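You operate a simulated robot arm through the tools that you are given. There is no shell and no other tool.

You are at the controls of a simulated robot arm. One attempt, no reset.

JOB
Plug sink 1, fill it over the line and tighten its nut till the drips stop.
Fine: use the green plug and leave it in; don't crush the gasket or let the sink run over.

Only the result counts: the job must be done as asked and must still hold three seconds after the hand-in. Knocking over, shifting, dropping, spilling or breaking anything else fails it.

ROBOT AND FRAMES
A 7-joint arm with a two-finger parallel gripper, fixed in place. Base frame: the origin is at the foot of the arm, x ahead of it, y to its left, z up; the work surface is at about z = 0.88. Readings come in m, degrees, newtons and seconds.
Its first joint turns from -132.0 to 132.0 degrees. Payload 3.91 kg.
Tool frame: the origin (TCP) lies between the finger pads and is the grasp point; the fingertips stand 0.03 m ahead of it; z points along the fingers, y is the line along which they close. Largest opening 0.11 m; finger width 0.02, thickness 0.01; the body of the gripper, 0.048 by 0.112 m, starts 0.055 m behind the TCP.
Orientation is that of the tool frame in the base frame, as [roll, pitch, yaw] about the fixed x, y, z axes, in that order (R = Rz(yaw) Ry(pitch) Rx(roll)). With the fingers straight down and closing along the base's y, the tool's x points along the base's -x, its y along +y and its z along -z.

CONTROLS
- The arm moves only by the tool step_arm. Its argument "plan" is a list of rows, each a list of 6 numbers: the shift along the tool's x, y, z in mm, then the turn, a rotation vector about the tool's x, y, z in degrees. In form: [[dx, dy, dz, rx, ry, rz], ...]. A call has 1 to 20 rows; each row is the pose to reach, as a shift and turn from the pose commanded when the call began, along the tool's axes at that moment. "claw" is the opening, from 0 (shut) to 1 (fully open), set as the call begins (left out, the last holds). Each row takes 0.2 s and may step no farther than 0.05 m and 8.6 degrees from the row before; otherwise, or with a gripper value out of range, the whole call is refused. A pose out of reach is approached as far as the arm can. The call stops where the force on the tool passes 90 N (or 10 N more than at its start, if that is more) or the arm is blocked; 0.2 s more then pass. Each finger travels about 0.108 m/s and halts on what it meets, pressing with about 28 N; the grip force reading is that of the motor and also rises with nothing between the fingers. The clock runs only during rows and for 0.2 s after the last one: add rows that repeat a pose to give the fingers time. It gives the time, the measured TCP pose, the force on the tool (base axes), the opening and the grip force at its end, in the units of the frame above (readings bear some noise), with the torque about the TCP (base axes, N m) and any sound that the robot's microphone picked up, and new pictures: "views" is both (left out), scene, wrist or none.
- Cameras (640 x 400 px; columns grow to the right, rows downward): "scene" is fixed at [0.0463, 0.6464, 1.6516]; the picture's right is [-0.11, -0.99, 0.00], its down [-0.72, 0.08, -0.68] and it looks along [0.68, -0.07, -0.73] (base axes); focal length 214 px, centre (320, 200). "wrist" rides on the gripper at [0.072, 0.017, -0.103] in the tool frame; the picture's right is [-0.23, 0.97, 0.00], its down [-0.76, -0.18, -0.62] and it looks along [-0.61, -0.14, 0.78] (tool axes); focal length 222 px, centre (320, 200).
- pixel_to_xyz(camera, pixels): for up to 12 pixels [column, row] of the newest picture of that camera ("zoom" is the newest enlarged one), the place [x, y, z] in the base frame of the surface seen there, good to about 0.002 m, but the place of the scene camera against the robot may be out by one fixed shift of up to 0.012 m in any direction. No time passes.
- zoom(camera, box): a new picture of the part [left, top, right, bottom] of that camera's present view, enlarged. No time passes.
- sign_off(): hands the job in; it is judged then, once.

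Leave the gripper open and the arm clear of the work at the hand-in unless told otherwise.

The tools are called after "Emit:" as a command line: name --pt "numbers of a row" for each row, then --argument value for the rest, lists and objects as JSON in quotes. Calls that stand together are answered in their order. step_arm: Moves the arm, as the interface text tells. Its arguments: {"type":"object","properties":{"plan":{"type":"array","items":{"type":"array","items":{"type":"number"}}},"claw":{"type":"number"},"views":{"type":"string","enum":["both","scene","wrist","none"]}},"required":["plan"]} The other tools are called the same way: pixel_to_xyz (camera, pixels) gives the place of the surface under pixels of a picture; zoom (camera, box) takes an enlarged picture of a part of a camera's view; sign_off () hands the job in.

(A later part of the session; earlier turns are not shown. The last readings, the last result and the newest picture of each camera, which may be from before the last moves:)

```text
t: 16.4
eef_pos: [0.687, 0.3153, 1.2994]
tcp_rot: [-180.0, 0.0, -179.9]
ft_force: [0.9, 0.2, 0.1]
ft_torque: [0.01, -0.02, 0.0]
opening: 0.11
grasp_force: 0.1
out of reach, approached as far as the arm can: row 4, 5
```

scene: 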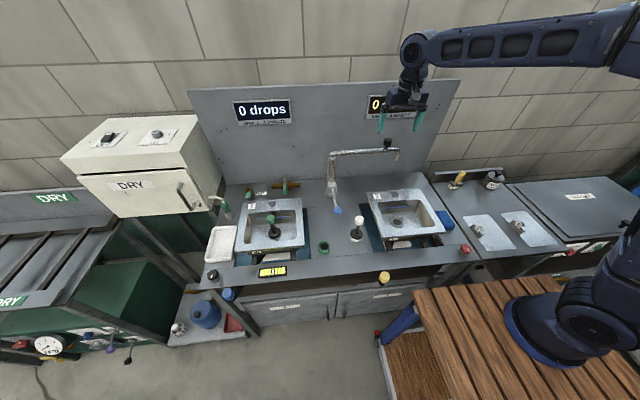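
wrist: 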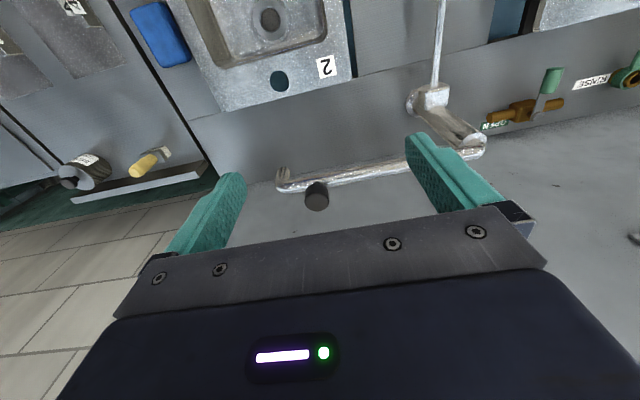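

The spout knob is at (317,197) in the wrist view. There's also an "OPEN" label near the brass valve at (500,127). I'll measure and zoom in.

Emit:
pixel_to_xyz --camera "wrist" --pixels '[[317, 202], [317, 190], [306, 196], [328, 196], [318, 180], [285, 172], [285, 187], [400, 168], [475, 150], [430, 105], [350, 172], [435, 60]]'

Emit:
zoom --camera "wrist" --box '[440, 40, 640, 165]'

Emit:
zoom --camera "wrist" --box '[260, 120, 500, 220]'

Emit:
zoom --camera "scene" --box '[300, 120, 420, 220]'

Emit:
zoom --camera "scene" --box '[260, 170, 310, 200]'

```text
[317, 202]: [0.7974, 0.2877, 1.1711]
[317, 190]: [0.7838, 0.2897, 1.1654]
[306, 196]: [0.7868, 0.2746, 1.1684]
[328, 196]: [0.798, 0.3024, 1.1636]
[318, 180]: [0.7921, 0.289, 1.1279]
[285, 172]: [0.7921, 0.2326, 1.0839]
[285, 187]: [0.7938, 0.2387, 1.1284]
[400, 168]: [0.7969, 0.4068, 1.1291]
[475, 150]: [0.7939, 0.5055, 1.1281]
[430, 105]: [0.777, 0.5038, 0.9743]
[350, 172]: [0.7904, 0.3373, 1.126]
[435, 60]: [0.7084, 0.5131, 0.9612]
```

```text
3.20 times, centred on (540, 102) of wrist
```

zoom: 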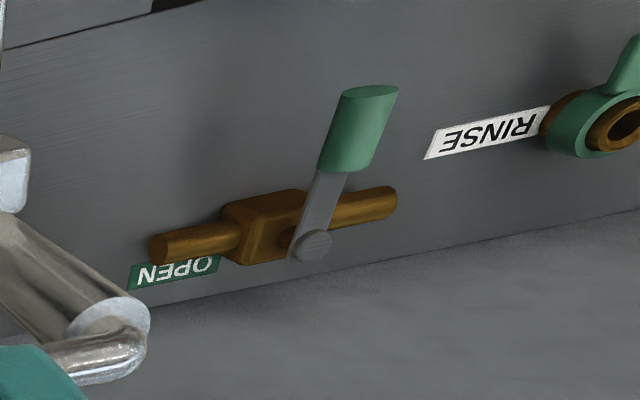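

```text
2.67 times, centred on (380, 170) of wrist
```

zoom: 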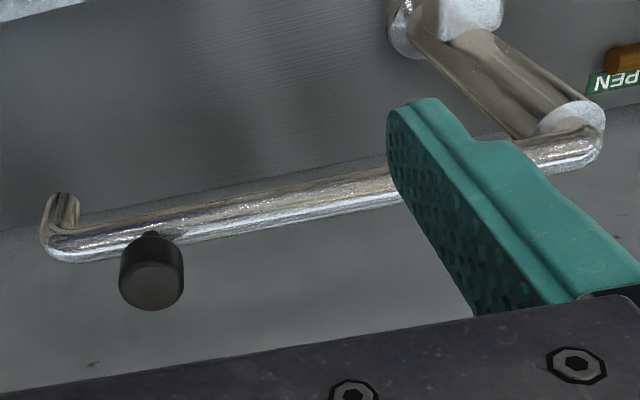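

```text
4.00 times, centred on (360, 170) of scene
```

zoom: 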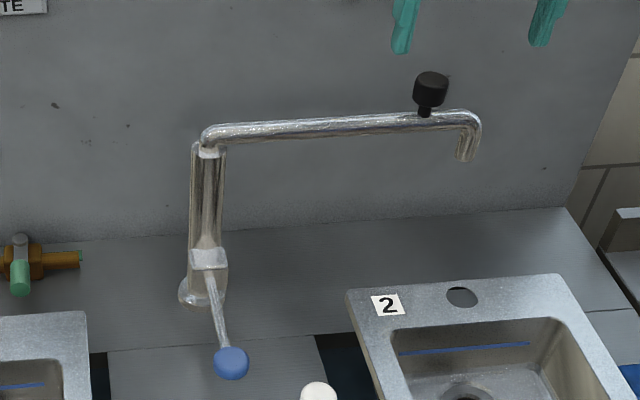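

```text
12.80 times, centred on (285, 185) of scene
```

zoom: 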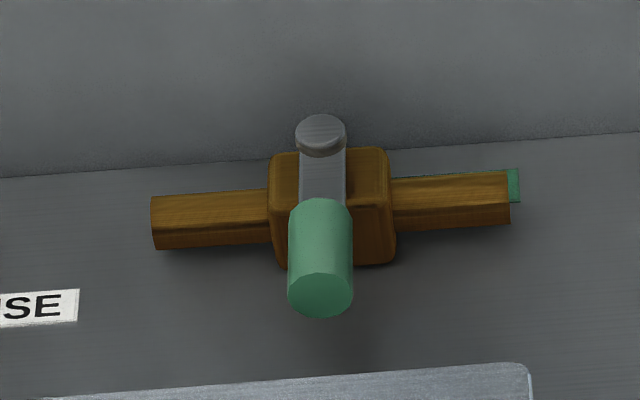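

The brass valve's handle is perpendicular to its pipe, with an "OPEN" label under its −y arm, so the supply is probably shut. I'll swing the spout first. I'll measure the inner rim of sink 1 from the scene view to choose the spout angle.

Emit:
zoom --camera "scene" --box '[230, 185, 310, 255]'

Emit:
pixel_to_xyz --camera "scene" --pixels '[[249, 212], [290, 208], [296, 211], [297, 230], [297, 238], [245, 215], [270, 209], [280, 217], [270, 243], [280, 209], [295, 220], [290, 205]]'

```text
5.71 times, centred on (270, 220) of scene
```

zoom: 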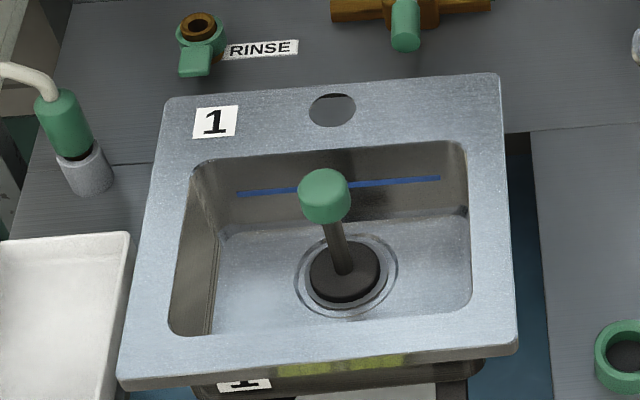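

```text
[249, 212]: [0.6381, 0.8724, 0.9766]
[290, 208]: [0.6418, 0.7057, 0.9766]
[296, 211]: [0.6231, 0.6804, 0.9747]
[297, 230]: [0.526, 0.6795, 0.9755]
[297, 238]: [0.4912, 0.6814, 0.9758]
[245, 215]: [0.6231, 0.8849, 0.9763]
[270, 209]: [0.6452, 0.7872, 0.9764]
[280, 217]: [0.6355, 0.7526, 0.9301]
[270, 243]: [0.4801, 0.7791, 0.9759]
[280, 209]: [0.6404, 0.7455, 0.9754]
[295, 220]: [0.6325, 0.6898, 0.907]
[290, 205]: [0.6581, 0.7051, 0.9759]
```

Basin interior spans about x 0.488–0.641 and y 0.687–0.887. The spout pivot is at about (0.793, 0.506), the knob radius ≈0.2165 and the tip radius ≈0.27. I'll move over the knob (0.795, 0.2885), then down with the fingertips just above the tube.

Emit:
step_arm --pt "-40 -10 10 0 0 0" --pt "-80 -20 20 0 0 0" --pt "-108 -27 30 0 0 0" --pt "-108 -27 70 0 0 0" --pt "-108 -27 90 0 0 0" --pt "-108 -27 90 0 0 0" --claw 1

Emit:
pixel_to_xyz --camera "wrist" --pixels '[[320, 150], [320, 160], [320, 170], [305, 160], [335, 160]]'

```text
t: 17.8
eef_pos: [0.7986, 0.2889, 1.2107]
tcp_rot: [-180.0, 0.0, -180.0]
ft_force: [-0.3, 0.4, -0.4]
ft_torque: [0.0, 0.0, 0.0]
opening: 0.1098
grasp_force: 0.2
```

scene: 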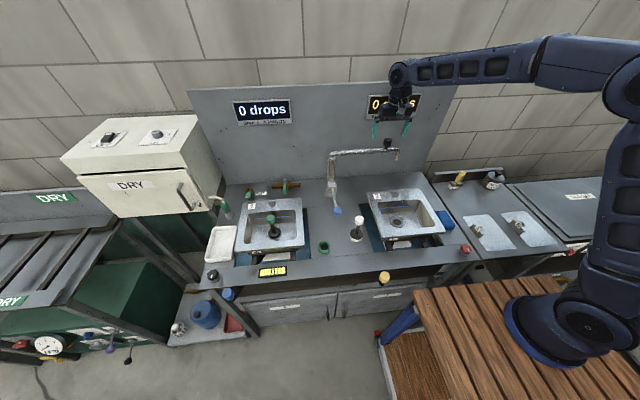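
wrist: 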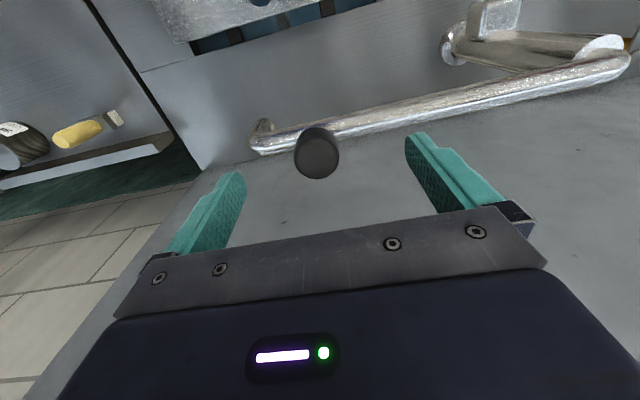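

```text
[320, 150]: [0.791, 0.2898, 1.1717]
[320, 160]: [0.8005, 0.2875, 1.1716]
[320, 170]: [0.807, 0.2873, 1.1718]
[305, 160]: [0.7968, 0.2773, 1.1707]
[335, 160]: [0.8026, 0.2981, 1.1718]
```

The knob is centred between the fingers at about (0.797, 0.288), with its top at 1.172. I'll go down 48 mm and close on it.

Emit:
step_arm --pt "2 -1 25 0 0 0" --pt "2 -1 48 0 0 0" --pt "2 -1 48 0 0 0" --claw 1 --views "none"

Emit:
step_arm --pt "0 0 0 0 0 0" --pt "0 0 0 0 0 0" --pt "0 0 0 0 0 0" --claw 0.15 --views "wrist"

```text
t: 18.6
eef_pos: [0.7944, 0.2876, 1.1623]
tcp_rot: [180.0, 0.0, -180.0]
ft_force: [-0.7, -1.2, -0.4]
ft_torque: [-0.04, 0.0, 0.03]
opening: 0.1099
grasp_force: 0.0
```

```text
t: 19.4
eef_pos: [0.7958, 0.2848, 1.1623]
tcp_rot: [-179.9, -0.1, 179.9]
ft_force: [-7.3, -20.0, -1.5]
ft_torque: [0.43, 0.34, -0.28]
opening: 0.0335
grasp_force: 44.9
```

wrist: 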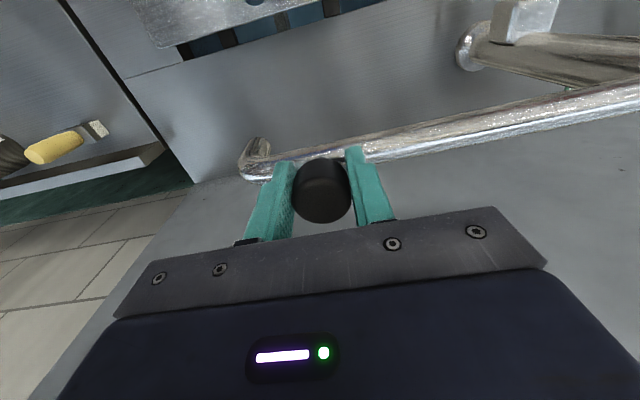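

Gripped, with a −20 N side load in y, so the knob sits slightly farther −y. I'll shift −3 mm in y to relieve it.

Emit:
step_arm --pt "0 -2.5 0 0 0 0" --pt "0 -2.5 0 0 0 0" --views "none"

```text
t: 20.0
eef_pos: [0.7948, 0.2847, 1.1625]
tcp_rot: [179.9, 0.0, -179.9]
ft_force: [1.2, -3.4, -1.6]
ft_torque: [-0.76, 0.23, -0.16]
opening: 0.0336
grasp_force: 44.8
```

The load is now relieved, with the knob at about (0.795, 0.2848). I'll start the arc toward −x with a small test of 20° and read the force.

Emit:
step_arm --pt "19.3 0.8 0 0 0 0" --pt "38.4 3.4 0 0 0 0" --pt "57.2 7.5 0 0 0 0" --pt "75.6 13.3 0 0 0 0"

```text
t: 21.0
eef_pos: [0.7196, 0.2953, 1.1633]
tcp_rot: [180.0, 0.0, 180.0]
ft_force: [-4.1, -21.5, 0.3]
ft_torque: [-0.08, -0.72, -0.69]
opening: 0.0331
grasp_force: 44.9
```

scene: 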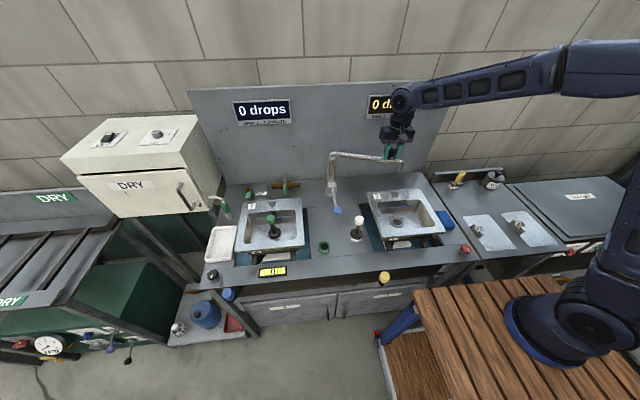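
wrist: 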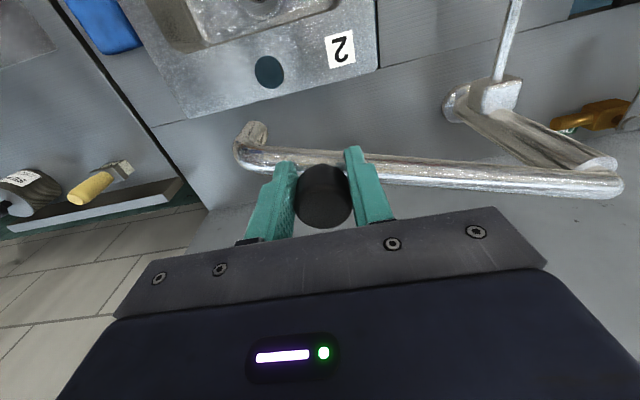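

The spout is turning, with a −21 N y-load, so my arc centre is slightly off. I'll measure the tube ends to refine the pivot.

Emit:
pixel_to_xyz --camera "wrist" --pixels '[[612, 163], [612, 180], [612, 190], [600, 160], [550, 172], [550, 180], [450, 165], [450, 175], [250, 155], [260, 130], [470, 100], [620, 185]]'

Emit:
zoom --camera "wrist" --box '[440, 70, 640, 210]'

```text
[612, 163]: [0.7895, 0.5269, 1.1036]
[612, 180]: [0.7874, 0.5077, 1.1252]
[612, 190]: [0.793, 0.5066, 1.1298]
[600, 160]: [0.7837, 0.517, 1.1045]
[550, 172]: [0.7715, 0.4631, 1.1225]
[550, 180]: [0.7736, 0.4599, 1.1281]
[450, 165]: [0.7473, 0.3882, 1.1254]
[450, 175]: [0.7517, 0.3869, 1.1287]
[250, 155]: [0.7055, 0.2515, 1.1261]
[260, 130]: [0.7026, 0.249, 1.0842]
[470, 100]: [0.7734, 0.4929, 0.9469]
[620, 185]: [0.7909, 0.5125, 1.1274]
```

```text
2.86 times, centred on (540, 140) of wrist
```

zoom: 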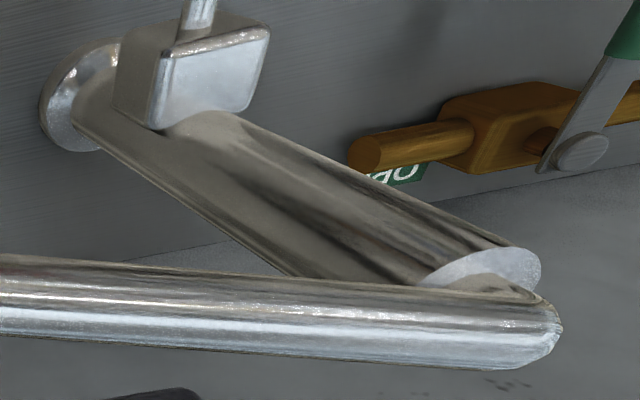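

The tube angle is now about 17.8°, which puts the pivot at (0.787, 0.506) with a 0.221 m knob radius. I'll follow that refined arc to 55° and check.

Emit:
step_arm --pt "25.8 8.2 0 0 0 0" --pt "59.2 27.5 0 0 0 0" --pt "88.7 52.2 0 0 0 0" --pt "113.4 81.7 0 0 0 0" --views "wrist"

```text
t: 22.0
eef_pos: [0.6094, 0.364, 1.1625]
tcp_rot: [-179.5, -0.6, -179.9]
ft_force: [-35.1, -33.3, 23.8]
ft_torque: [1.53, 0.59, -0.54]
opening: 0.0295
grasp_force: 45.2
stopped in row 4: the force on the tool passed its limit at 112 N (the readings are from after the stop); the commanded pose is now the measured one
```

wrist: 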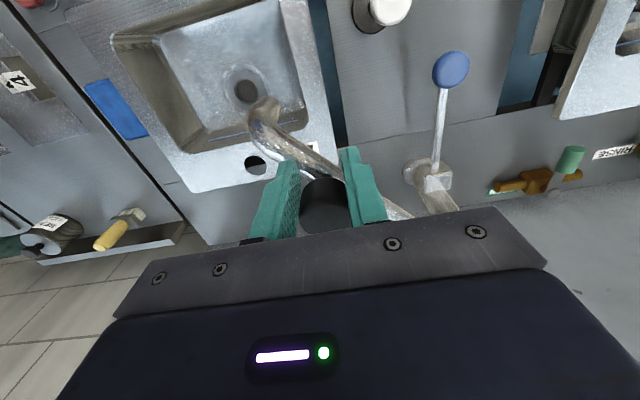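

The call stopped on a 112 N force at about 51°, and the opening has shrunk to 0.0295, so the grip is off-centre. I'll look closely at the knob and the fingers.

Emit:
zoom --camera "wrist" --box '[240, 90, 440, 250]'

Emit:
pixel_to_xyz --camera "wrist" --pixels '[[322, 190], [322, 205], [322, 220], [308, 205], [338, 205], [270, 140], [300, 160], [330, 172], [400, 212], [265, 110], [430, 165], [435, 190]]'

Emit:
zoom --camera "scene" --box '[300, 120, 420, 220]'

```text
2.50 times, centred on (340, 170) of wrist
```

zoom: 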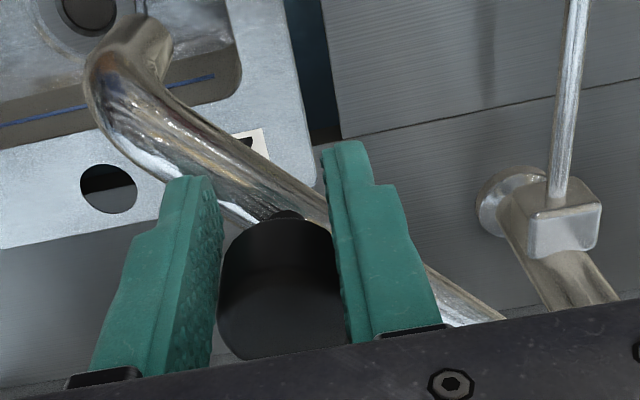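

```text
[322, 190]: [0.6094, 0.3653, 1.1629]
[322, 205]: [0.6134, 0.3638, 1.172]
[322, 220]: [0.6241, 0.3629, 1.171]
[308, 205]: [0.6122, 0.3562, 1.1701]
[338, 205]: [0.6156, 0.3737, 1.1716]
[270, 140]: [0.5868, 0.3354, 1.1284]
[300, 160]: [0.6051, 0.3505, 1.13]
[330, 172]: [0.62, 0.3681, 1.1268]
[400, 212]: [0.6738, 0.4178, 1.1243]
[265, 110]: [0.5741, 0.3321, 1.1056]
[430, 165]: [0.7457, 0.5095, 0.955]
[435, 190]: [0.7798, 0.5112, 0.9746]
```

```text
4.00 times, centred on (360, 170) of scene
```

zoom: 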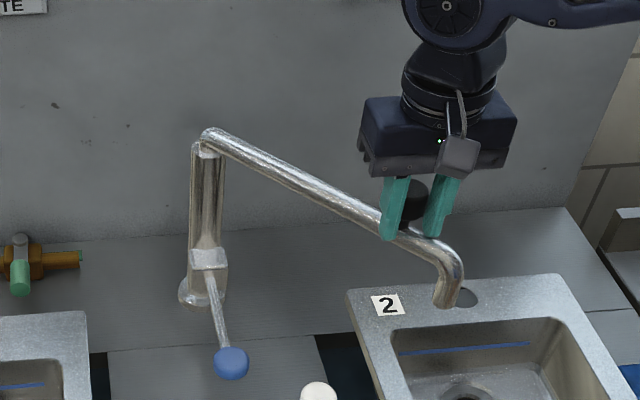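

The knob slid about 14 mm toward +x between the pads because the tool wasn't turning with the spout. I'll open slightly to form a loose cage, which releases the strain, then re-measure.

Emit:
step_arm --pt "0 0 0 0 0 0" --pt "0 0 0 0 0 0" --claw 0.5 --views "wrist"

Emit:
zoom --camera "wrist" --box '[240, 110, 440, 250]'

Emit:
pixel_to_xyz --camera "wrist" --pixels '[[322, 185], [322, 195], [322, 205], [322, 220], [308, 205], [338, 205], [322, 225], [300, 205], [344, 205]]'

```text
t: 22.6
eef_pos: [0.612, 0.3662, 1.1609]
tcp_rot: [-179.6, -0.6, -179.9]
ft_force: [0.1, 0.0, -0.7]
ft_torque: [0.01, 0.01, -0.01]
opening: 0.0549
grasp_force: 0.1
```

wrist: 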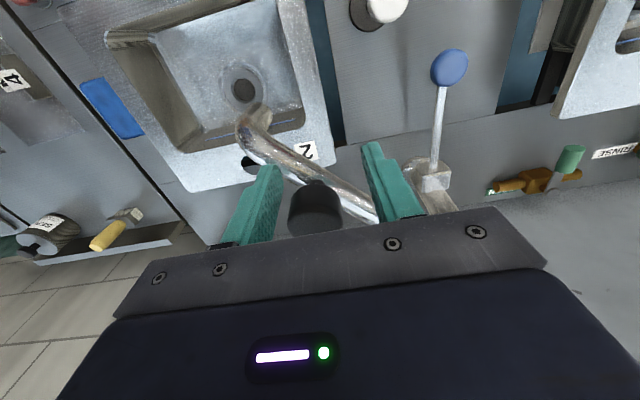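

```text
2.86 times, centred on (340, 180) of wrist
```

zoom: 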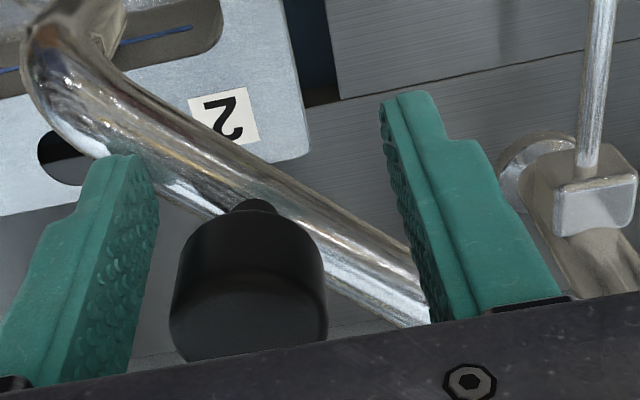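

```text
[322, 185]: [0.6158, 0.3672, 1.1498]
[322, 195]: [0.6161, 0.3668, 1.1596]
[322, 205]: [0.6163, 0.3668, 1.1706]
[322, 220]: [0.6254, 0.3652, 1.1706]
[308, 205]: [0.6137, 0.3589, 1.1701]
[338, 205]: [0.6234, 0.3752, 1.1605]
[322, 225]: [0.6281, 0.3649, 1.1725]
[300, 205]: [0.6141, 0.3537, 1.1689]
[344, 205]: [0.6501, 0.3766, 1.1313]
```

The knob centre is now at about (0.628, 0.362). To place the pivot accurately I'll measure the pillar in the scene view.

Emit:
pixel_to_xyz --camera "scene" --pixels '[[329, 165], [332, 165], [335, 165], [330, 172], [332, 172], [334, 172], [333, 153], [352, 163], [370, 172], [384, 180], [388, 176], [386, 170]]'

Emit:
zoom --camera "scene" --box '[316, 145, 348, 165]'

```text
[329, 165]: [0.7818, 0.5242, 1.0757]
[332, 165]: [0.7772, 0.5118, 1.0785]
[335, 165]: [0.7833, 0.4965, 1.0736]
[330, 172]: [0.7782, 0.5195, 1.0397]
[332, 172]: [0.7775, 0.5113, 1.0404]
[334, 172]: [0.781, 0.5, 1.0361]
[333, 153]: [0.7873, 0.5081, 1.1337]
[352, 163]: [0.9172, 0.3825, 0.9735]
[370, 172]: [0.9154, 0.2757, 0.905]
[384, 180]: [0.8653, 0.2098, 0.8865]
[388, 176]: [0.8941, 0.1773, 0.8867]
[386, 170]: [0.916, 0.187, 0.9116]
```

```text
16.00 times, centred on (332, 155) of scene
```

zoom: 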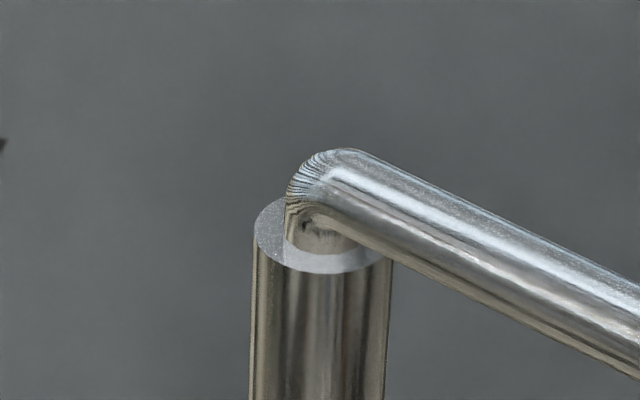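

The pivot is at about (0.790, 0.509) and the knob radius ≈0.222. I'll re-centre the loose cage on the knob (0.627, 0.362) and straighten the 0.6° tilt.

Emit:
step_arm --pt "-8 -2 -2 -0.4 -0.6 0" --pt "-15 -4 -2 -0.4 -0.6 0" --pt "-15 -4 -2 -0.4 -0.6 0" --claw 0.45 --views "wrist"

Emit:
zoom --camera "wrist" --box '[240, 110, 440, 250]'

```text
t: 23.4
eef_pos: [0.6271, 0.3634, 1.1624]
tcp_rot: [-180.0, 0.2, -179.9]
ft_force: [-0.7, -0.2, 0.0]
ft_torque: [0.0, 0.0, -0.04]
opening: 0.0492
grasp_force: 0.1
```

wrist: 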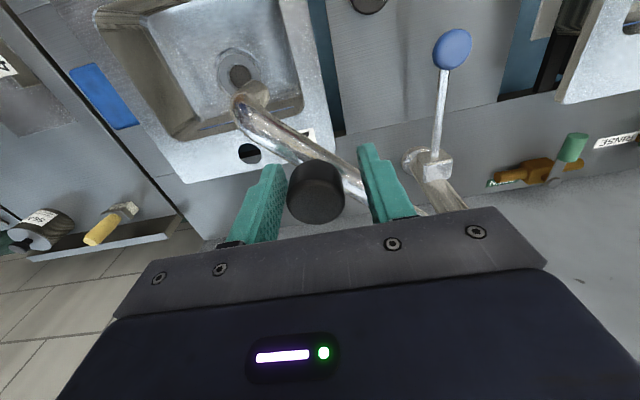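

```text
2.86 times, centred on (340, 180) of wrist
```

zoom: 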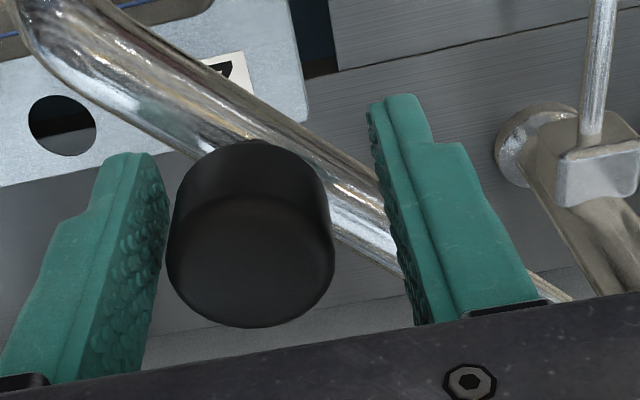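

The knob sits near the −y finger, which is the one that will push. I'll run the arc with a snug loose cage up to 103° and check.

Emit:
step_arm --pt "0 -2.5 0 0 0 0" --pt "18.9 21.3 0 0 0 0" --pt "34.8 47.8 0 0 0 0" --pt "46.9 76.3 0 0 0 0" --pt "54.9 106.2 0 0 0 0" --pt "58.7 137 0 0 0 0" --pt "58.2 168 0 0 0 0" --pt "53.3 198.6 0 0 0 0" --claw 0.38

Emit:
zoom --camera "wrist" --box '[240, 110, 440, 250]'

```text
t: 25.2
eef_pos: [0.5736, 0.5608, 1.1641]
tcp_rot: [-180.0, 0.1, -179.9]
ft_force: [0.4, 0.0, 0.8]
ft_torque: [0.03, -0.03, 0.0]
opening: 0.0418
grasp_force: 0.1
```

scene: 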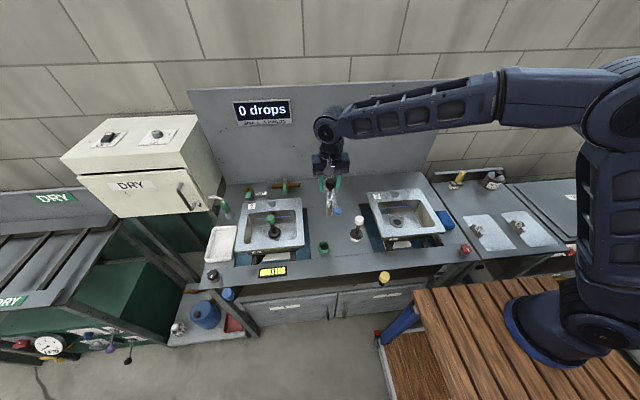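
wrist: 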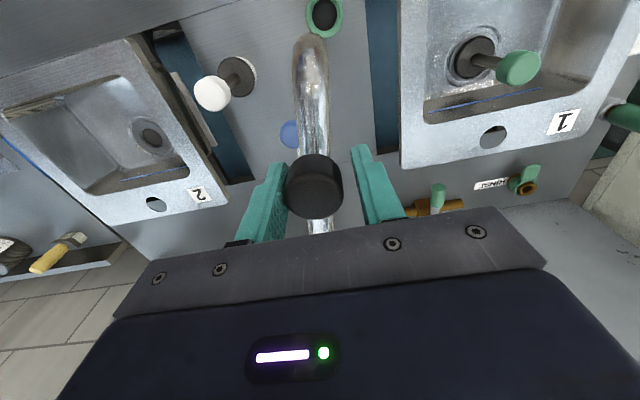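

```text
2.86 times, centred on (340, 180) of wrist
```

zoom: 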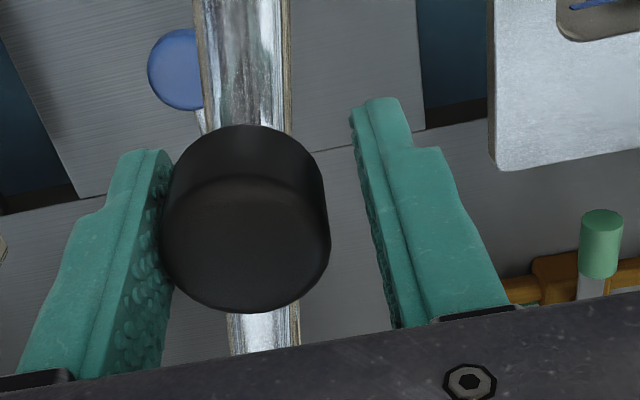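

It's working with almost no load. I'll continue the arc to 140° so the outlet hangs over sink 1.

Emit:
step_arm --pt "-9 29.6 0 0 0 0" --pt "-22.1 57.6 0 0 0 0" --pt "-39 83.6 0 0 0 0" --pt "-59.3 107 0 0 0 0" --pt "-73.6 120.1 0 0 0 0" --pt "-73.6 120.1 0 0 0 0"

Emit:
zoom --camera "wrist" --box '[200, 0, 480, 220]'

Emit:
zoom --camera "scene" --box '[220, 140, 360, 260]'

```text
t: 26.6
eef_pos: [0.6474, 0.6803, 1.1617]
tcp_rot: [180.0, 0.1, -179.8]
ft_force: [-0.5, 0.4, -0.8]
ft_torque: [0.01, 0.0, -0.03]
opening: 0.042
grasp_force: 0.1
```

scene: 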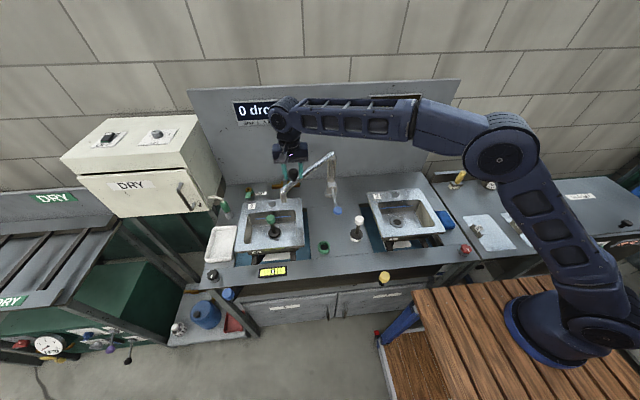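
wrist: 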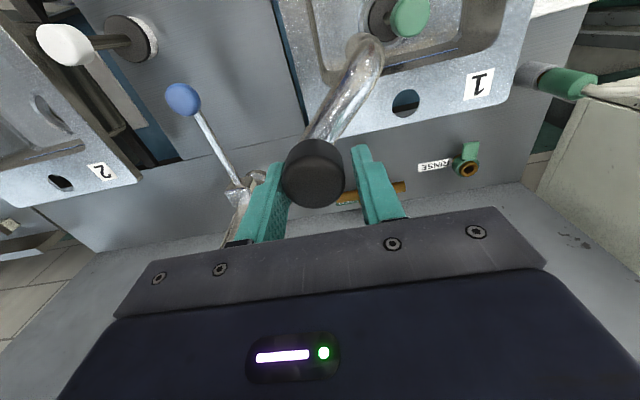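

```text
1.82 times, centred on (340, 110) of wrist
```

zoom: 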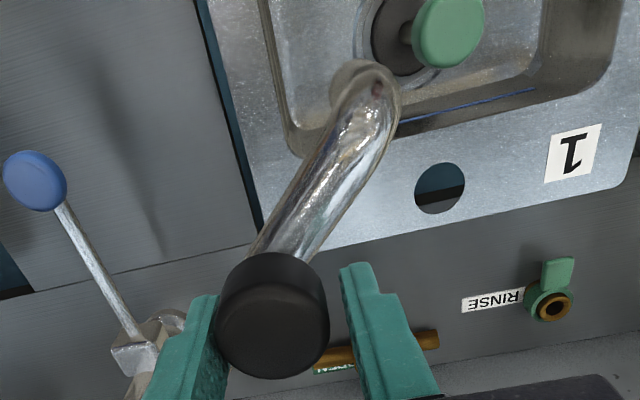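

```text
3.33 times, centred on (290, 200) of scene
```

zoom: 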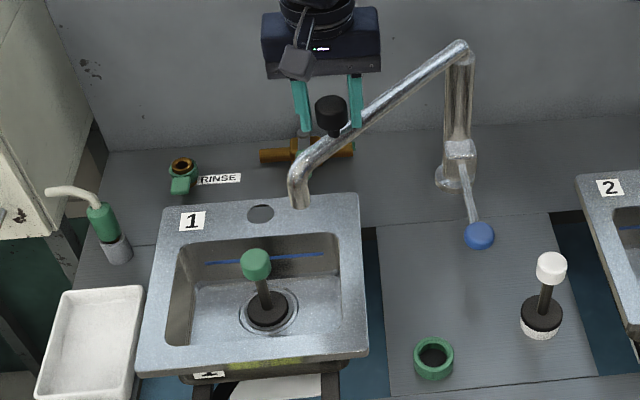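

The spout now hangs above sink 1. I'll measure the outlet against the basin edges.

Emit:
pixel_to_xyz --camera "wrist" --pixels '[[352, 45], [362, 50], [362, 38], [380, 55], [370, 70], [356, 38], [300, 30], [330, 95], [430, 62], [318, 80], [360, 92], [470, 52]]'

Emit:
pixel_to_xyz --camera "scene" --pixels '[[280, 200], [282, 200], [284, 201], [281, 195], [284, 192], [290, 190]]'

```text
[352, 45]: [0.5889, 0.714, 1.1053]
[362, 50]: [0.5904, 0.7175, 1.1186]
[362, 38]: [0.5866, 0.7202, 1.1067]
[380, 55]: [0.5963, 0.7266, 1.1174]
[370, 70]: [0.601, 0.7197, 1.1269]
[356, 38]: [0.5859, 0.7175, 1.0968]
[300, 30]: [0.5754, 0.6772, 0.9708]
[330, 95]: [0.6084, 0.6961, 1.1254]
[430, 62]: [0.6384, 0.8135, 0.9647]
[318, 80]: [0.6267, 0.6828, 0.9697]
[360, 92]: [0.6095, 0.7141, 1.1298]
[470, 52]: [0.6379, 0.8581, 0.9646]
```

```text
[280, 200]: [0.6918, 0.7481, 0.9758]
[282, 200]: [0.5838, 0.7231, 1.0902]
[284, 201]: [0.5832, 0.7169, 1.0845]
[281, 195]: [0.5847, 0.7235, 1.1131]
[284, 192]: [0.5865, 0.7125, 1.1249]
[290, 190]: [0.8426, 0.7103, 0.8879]
```

The outlet is at about (0.597, 0.720), well inside the basin. I'll open, rise clear of the knob, and move to look at the tap lever's blue knob near (0.605, 0.518, 0.98).

Emit:
step_arm --pt "0 -3 0 0 0 0" --pt "0 -3 -40 0 0 0" --pt "0 -3 -80 0 0 0" --pt "20 -45 -80 0 0 0" --pt "40 -90 -80 0 0 0" --pt "60 -135 -80 0 0 0" --pt "75 -165 -60 0 0 0" --pt "75 -165 -60 0 0 0" --claw 0.7

Emit:
zoom --camera "wrist" --box '[240, 60, 440, 200]'

Emit:
zoom --camera "scene" --box '[310, 160, 360, 225]'

```text
t: 28.4
eef_pos: [0.5723, 0.5158, 1.2233]
tcp_rot: [179.9, 0.0, -179.9]
ft_force: [0.0, 0.3, 0.6]
ft_torque: [-0.03, 0.02, 0.03]
opening: 0.0771
grasp_force: 0.1
```

scene: 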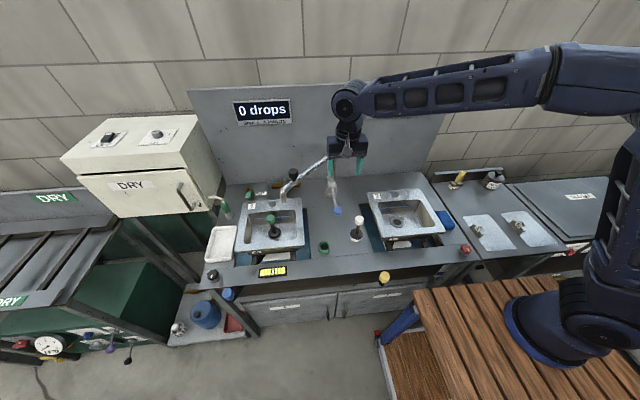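
wrist: 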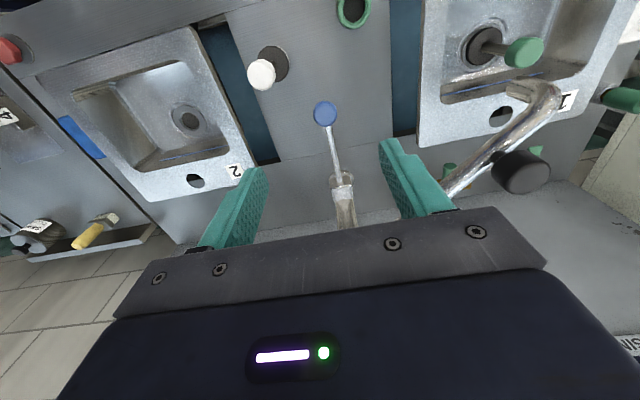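

```text
2.86 times, centred on (340, 130) of wrist
```

zoom: 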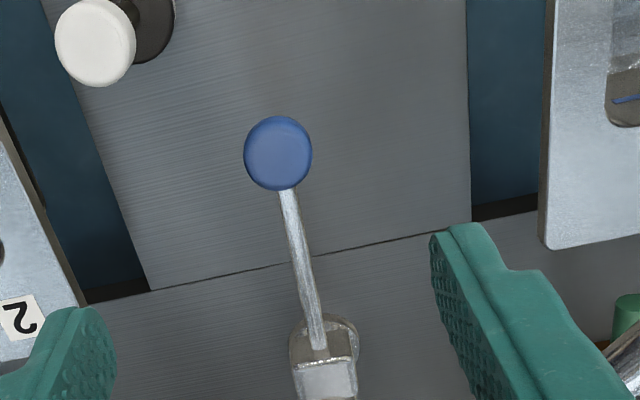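

```text
6.15 times, centred on (335, 192) of scene
```

zoom: 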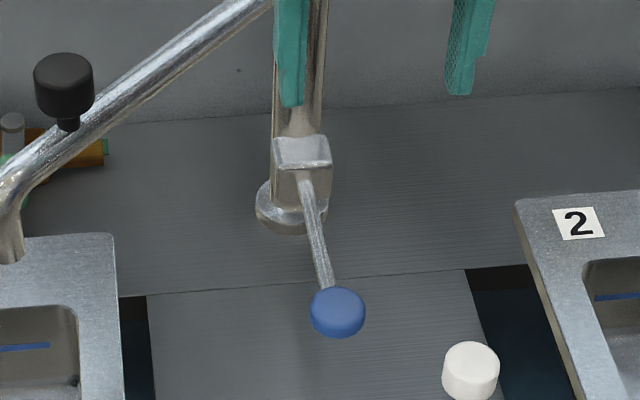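

I'll measure the lever's rod and knob to work out its hinge.

Emit:
pixel_to_xyz --camera "wrist" --pixels '[[325, 108], [325, 116], [316, 113], [335, 113], [328, 128], [331, 145], [334, 160], [337, 174], [339, 182], [343, 190], [330, 138], [345, 205]]'

Emit:
zoom --camera "wrist" --box '[300, 95, 360, 195]'

Emit:
zoom --camera "scene" --box '[322, 178, 350, 218]'

```text
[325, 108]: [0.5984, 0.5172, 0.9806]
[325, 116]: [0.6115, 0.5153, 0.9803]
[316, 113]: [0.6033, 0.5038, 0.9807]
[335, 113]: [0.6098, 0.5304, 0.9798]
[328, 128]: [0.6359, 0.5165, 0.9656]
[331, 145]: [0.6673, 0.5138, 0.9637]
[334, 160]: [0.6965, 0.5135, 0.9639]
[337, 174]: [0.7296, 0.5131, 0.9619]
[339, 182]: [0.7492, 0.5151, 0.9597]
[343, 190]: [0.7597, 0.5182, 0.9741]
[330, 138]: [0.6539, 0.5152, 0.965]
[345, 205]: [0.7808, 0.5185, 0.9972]
```

```text
4.00 times, centred on (330, 145) of wrist
```

zoom: 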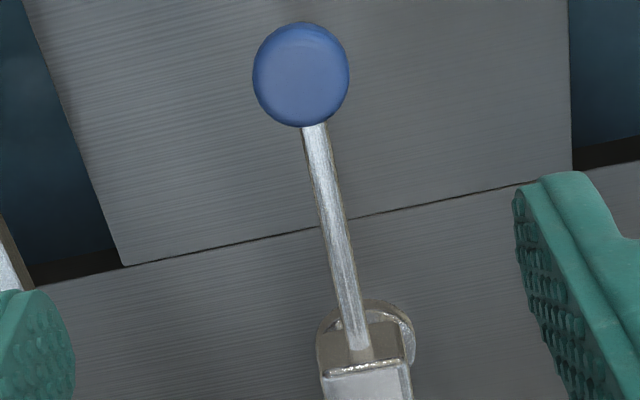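

```text
10.00 times, centred on (336, 198) of scene
```

zoom: 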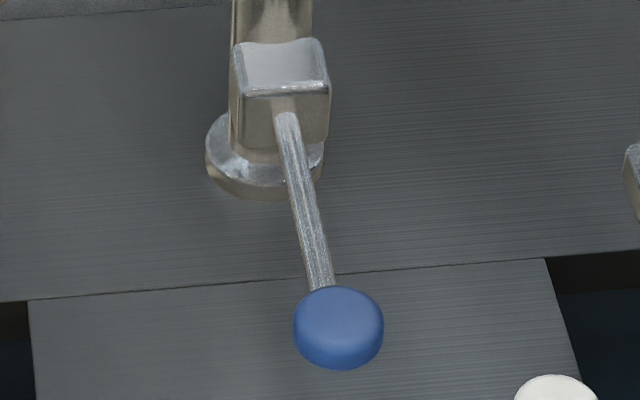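

The lever is nearly horizontal (z≈0.96) and ends in an upright blue knob at about (0.606, 0.517), z 0.955–0.981. I'll straddle the knob with the fingers along y.

Emit:
step_arm --pt "-17 0 45 0 0 0" --pt "-33 1 90 0 0 0" --pt "-33 1 135 0 0 0" --pt "-33 1 180 0 0 0" --pt "-33 1 220 0 0 0" --pt "-33 1 252 0 0 0" --pt "-33 1 252 0 0 0" --claw 0.7

```text
t: 30.0
eef_pos: [0.6048, 0.5172, 0.9706]
tcp_rot: [180.0, 0.1, -179.9]
ft_force: [0.2, -0.1, 0.0]
ft_torque: [-0.05, 0.02, 0.0]
opening: 0.0769
grasp_force: 0.1
```

scene: 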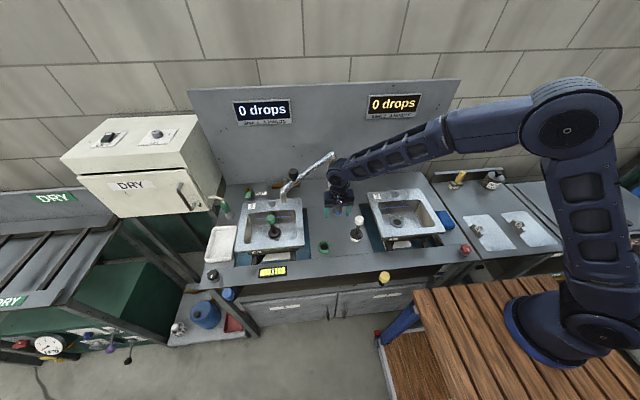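
wrist: 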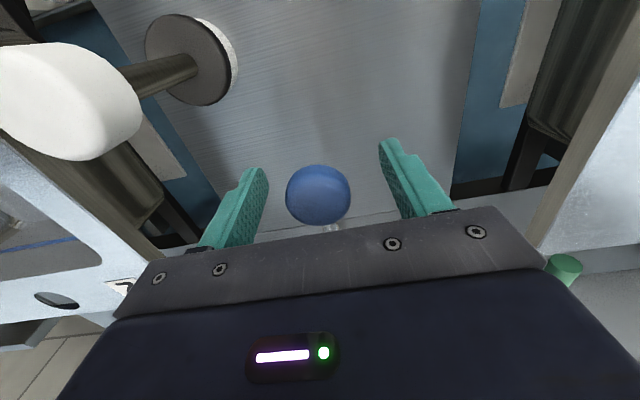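

The blue knob is between the fingers. I'll close on it, then feel with a small 4 mm lift.

Emit:
step_arm --pt "0 0 1 0 0 0" --pt "0 0 1 0 0 0" --pt "0 0 1 0 0 0" --claw 0.15 --views "none"

Emit:
step_arm --pt "0 0 -2 0 0 0" --pt "0 0 -4 0 0 0" --pt "0 0 -4 0 0 0" --views "wrist"

```text
t: 30.8
eef_pos: [0.6056, 0.5144, 0.9698]
tcp_rot: [-179.8, 0.1, -179.9]
ft_force: [-7.7, -29.4, 1.5]
ft_torque: [0.14, 0.15, -0.21]
opening: 0.0373
grasp_force: 45.3
```

```text
t: 31.6
eef_pos: [0.6062, 0.5152, 0.9716]
tcp_rot: [-179.9, 0.0, -179.9]
ft_force: [-1.6, -36.9, -36.9]
ft_torque: [0.51, 0.84, -0.09]
opening: 0.0374
grasp_force: 44.8
```

wrist: 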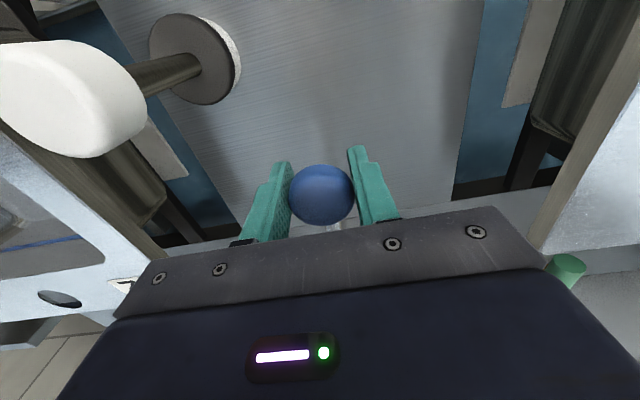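

Lifting is rigid (37 N for about 2 mm), so this isn't a lift lever. I'll undo the lift and test a sideways −y movement.

Emit:
step_arm --pt "0 0 4 0 0 0" --pt "0 -4 4 0 0 0" --pt "0 -4 4 0 0 0" --views "none"

Emit:
step_arm --pt "0 -4 0 0 0 0" --pt "0 -8 0 0 0 0" --pt "0 -8 0 0 0 0" --views "both"

```text
t: 32.4
eef_pos: [0.6054, 0.5153, 0.9717]
tcp_rot: [179.8, 0.2, -179.8]
ft_force: [7.1, -1.9, -10.3]
ft_torque: [-0.18, -0.29, 0.02]
opening: 0.0375
grasp_force: 45.2
```

```text
t: 33.0
eef_pos: [0.6051, 0.5146, 0.9727]
tcp_rot: [179.1, 0.4, -179.6]
ft_force: [17.6, 30.3, -19.7]
ft_torque: [-0.61, -0.22, -0.1]
opening: 0.0376
grasp_force: 45.2
stopped in row 3: the force on the tool passed its limit at 99 N (the readings are from after the stop); the commanded pose is now the measured one
```

scene: 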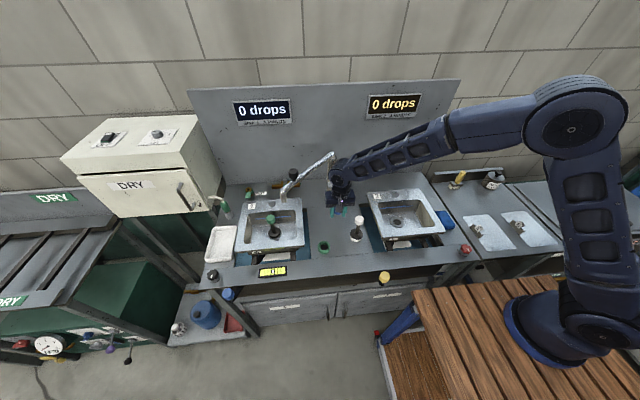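
wrist: 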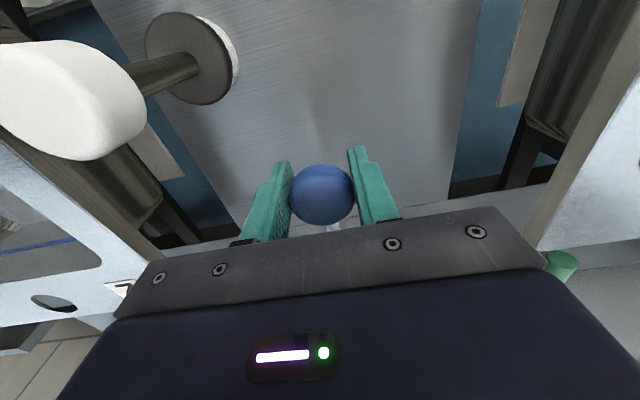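

A hard stop at −y (99 N). I'll open to a loose cage, straighten the slight tilt, and then test +y by pushing.

Emit:
step_arm --pt "0 0 0 0 0 0" --pt "0 0 0 0.9 0 0" --pt "0 0 0 0.9 0.3 0" --claw 0.42 --views "wrist"

Emit:
pixel_to_xyz --camera "wrist" --pixels '[[320, 180], [320, 195], [320, 210], [305, 195], [335, 195], [290, 190], [350, 190]]'

```text
t: 33.8
eef_pos: [0.6049, 0.5135, 0.9721]
tcp_rot: [-179.9, 0.2, -179.7]
ft_force: [0.2, 0.0, -0.6]
ft_torque: [0.0, 0.0, 0.02]
opening: 0.0462
grasp_force: 0.0
```

wrist: 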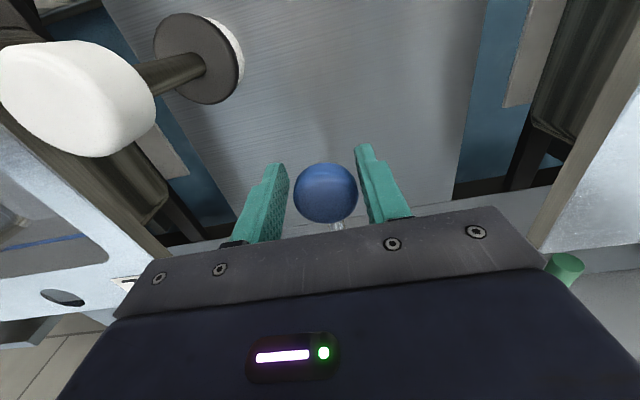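

```text
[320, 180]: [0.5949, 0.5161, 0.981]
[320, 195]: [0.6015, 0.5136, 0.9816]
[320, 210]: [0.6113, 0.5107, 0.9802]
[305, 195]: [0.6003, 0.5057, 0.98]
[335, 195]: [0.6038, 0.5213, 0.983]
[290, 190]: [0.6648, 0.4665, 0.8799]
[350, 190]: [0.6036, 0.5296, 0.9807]
```

The knob is unmoved at y≈0.5155. I'll push it toward +y in 3 mm steps.

Emit:
step_arm --pt "0 4 0 0 0 0" --pt "0 7 0 0 0 0" --pt "0 10 0 0 0 0" --pt "0 10 0 0 0 0" --views "wrist"

```text
t: 34.8
eef_pos: [0.6053, 0.5219, 0.972]
tcp_rot: [-179.8, 0.1, -179.7]
ft_force: [-3.4, -10.4, 0.9]
ft_torque: [-0.02, 0.13, -0.12]
opening: 0.0518
grasp_force: 5.6
```

wrist: 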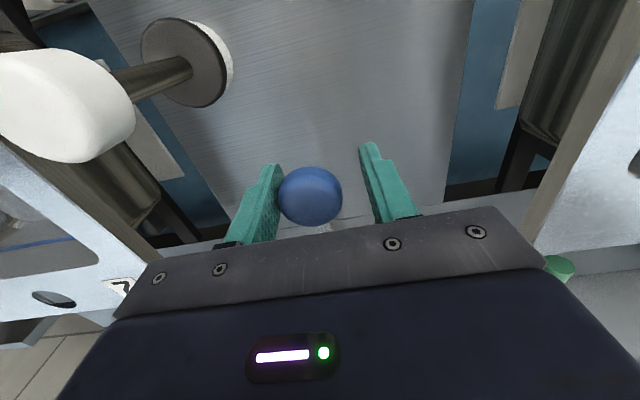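

The finger gives way without moving the lever. I'll re-grip the knob and test downward.

Emit:
step_arm --pt "0 -7 0 0 0 0" --pt "0 -7 0 0 0 0" --claw 0.42 --views "none"

Emit:
step_arm --pt "0 0 0 0 0 0" --pt "0 0 0 0 0 0" --pt "0 0 2 0 0 0" --pt "0 0 5 0 0 0" --pt "0 0 5 0 0 0" --claw 0.15 --views "wrist"

```text
t: 35.4
eef_pos: [0.6045, 0.517, 0.9739]
tcp_rot: [-179.9, 0.2, -179.7]
ft_force: [0.0, -0.1, 0.6]
ft_torque: [-0.01, -0.03, -0.01]
opening: 0.0461
grasp_force: 0.1
```

```text
t: 36.6
eef_pos: [0.6056, 0.5156, 0.9687]
tcp_rot: [-179.9, 0.2, -179.7]
ft_force: [-2.6, -9.8, 12.0]
ft_torque: [0.3, -1.33, -0.13]
opening: 0.0372
grasp_force: 44.6
```

wrist: 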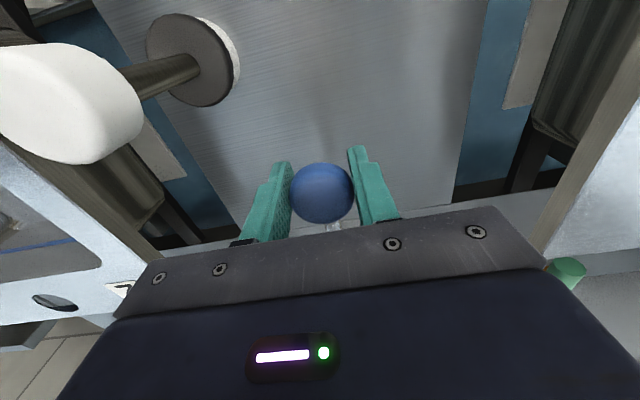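

It went down about 5 mm with only 12 N. I'll check whether the knob itself moved or the fingers slipped.

Emit:
pixel_to_xyz --camera "wrist" --pixels '[[320, 180], [320, 195], [320, 210], [310, 195], [330, 195]]'

Emit:
step_arm --pt "0 0 3 0 0 0" --pt "0 0 6 0 0 0" --pt "0 0 6 0 0 0" --views "wrist"

Emit:
pixel_to_xyz --camera "wrist" --pixels '[[320, 180], [320, 195], [320, 210], [310, 195], [330, 195]]'

```text
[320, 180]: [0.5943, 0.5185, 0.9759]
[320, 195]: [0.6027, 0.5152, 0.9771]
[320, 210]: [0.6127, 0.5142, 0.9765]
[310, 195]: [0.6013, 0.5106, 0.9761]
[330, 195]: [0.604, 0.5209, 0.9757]
```

```text
t: 37.4
eef_pos: [0.6043, 0.5155, 0.9618]
tcp_rot: [-179.9, 0.2, -179.6]
ft_force: [-0.9, -12.6, 7.9]
ft_torque: [0.38, -1.05, -0.11]
opening: 0.0373
grasp_force: 44.8
```

wrist: 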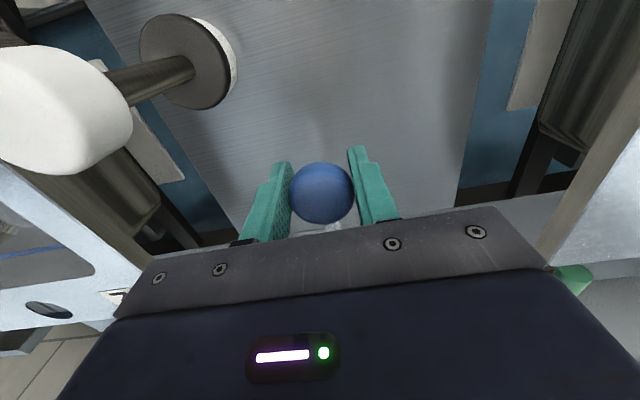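

```text
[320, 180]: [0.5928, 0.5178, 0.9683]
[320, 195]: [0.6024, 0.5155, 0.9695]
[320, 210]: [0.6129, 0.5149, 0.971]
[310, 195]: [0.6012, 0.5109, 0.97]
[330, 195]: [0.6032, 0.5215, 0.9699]
```

The knob is moving down (top 0.981 → 0.970), so pressing the lever down opens the tap. I'll check for water at the spout outlet.

Emit:
zoom --camera "scene" --box '[230, 150, 350, 250]'

```text
4.00 times, centred on (290, 200) of scene
```

zoom: 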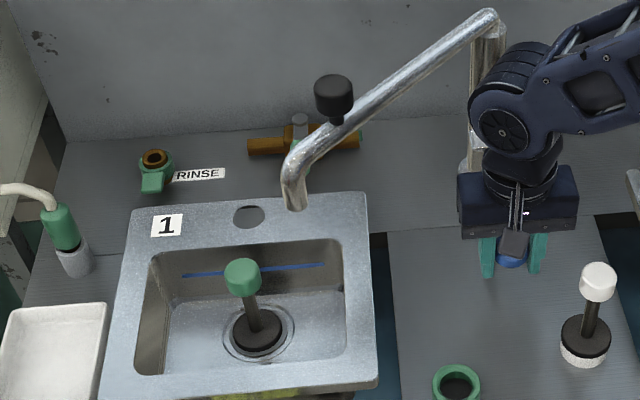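

No water yet at about 4° of lever travel. I'll press another 8 mm and listen.

Emit:
step_arm --pt "0 0 4 0 0 0" --pt "0 0 8 0 0 0" --pt "0 0 8 0 0 0" --pt "0 0 8 0 0 0" --views "scene"

Emit:
zoom --camera "scene" --box '[230, 150, 350, 250]'

```text
t: 38.4
eef_pos: [0.6046, 0.5153, 0.9538]
tcp_rot: [-179.9, 0.2, -179.7]
ft_force: [5.8, -10.2, 9.9]
ft_torque: [0.35, -1.13, -0.05]
opening: 0.0374
grasp_force: 45.0
```

scene: 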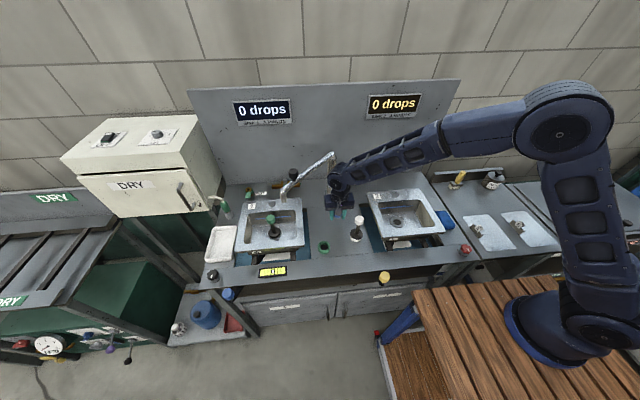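

```text
4.00 times, centred on (290, 200) of scene
```

zoom: 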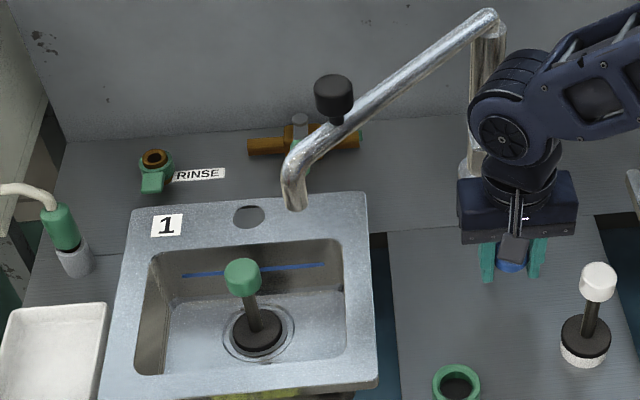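

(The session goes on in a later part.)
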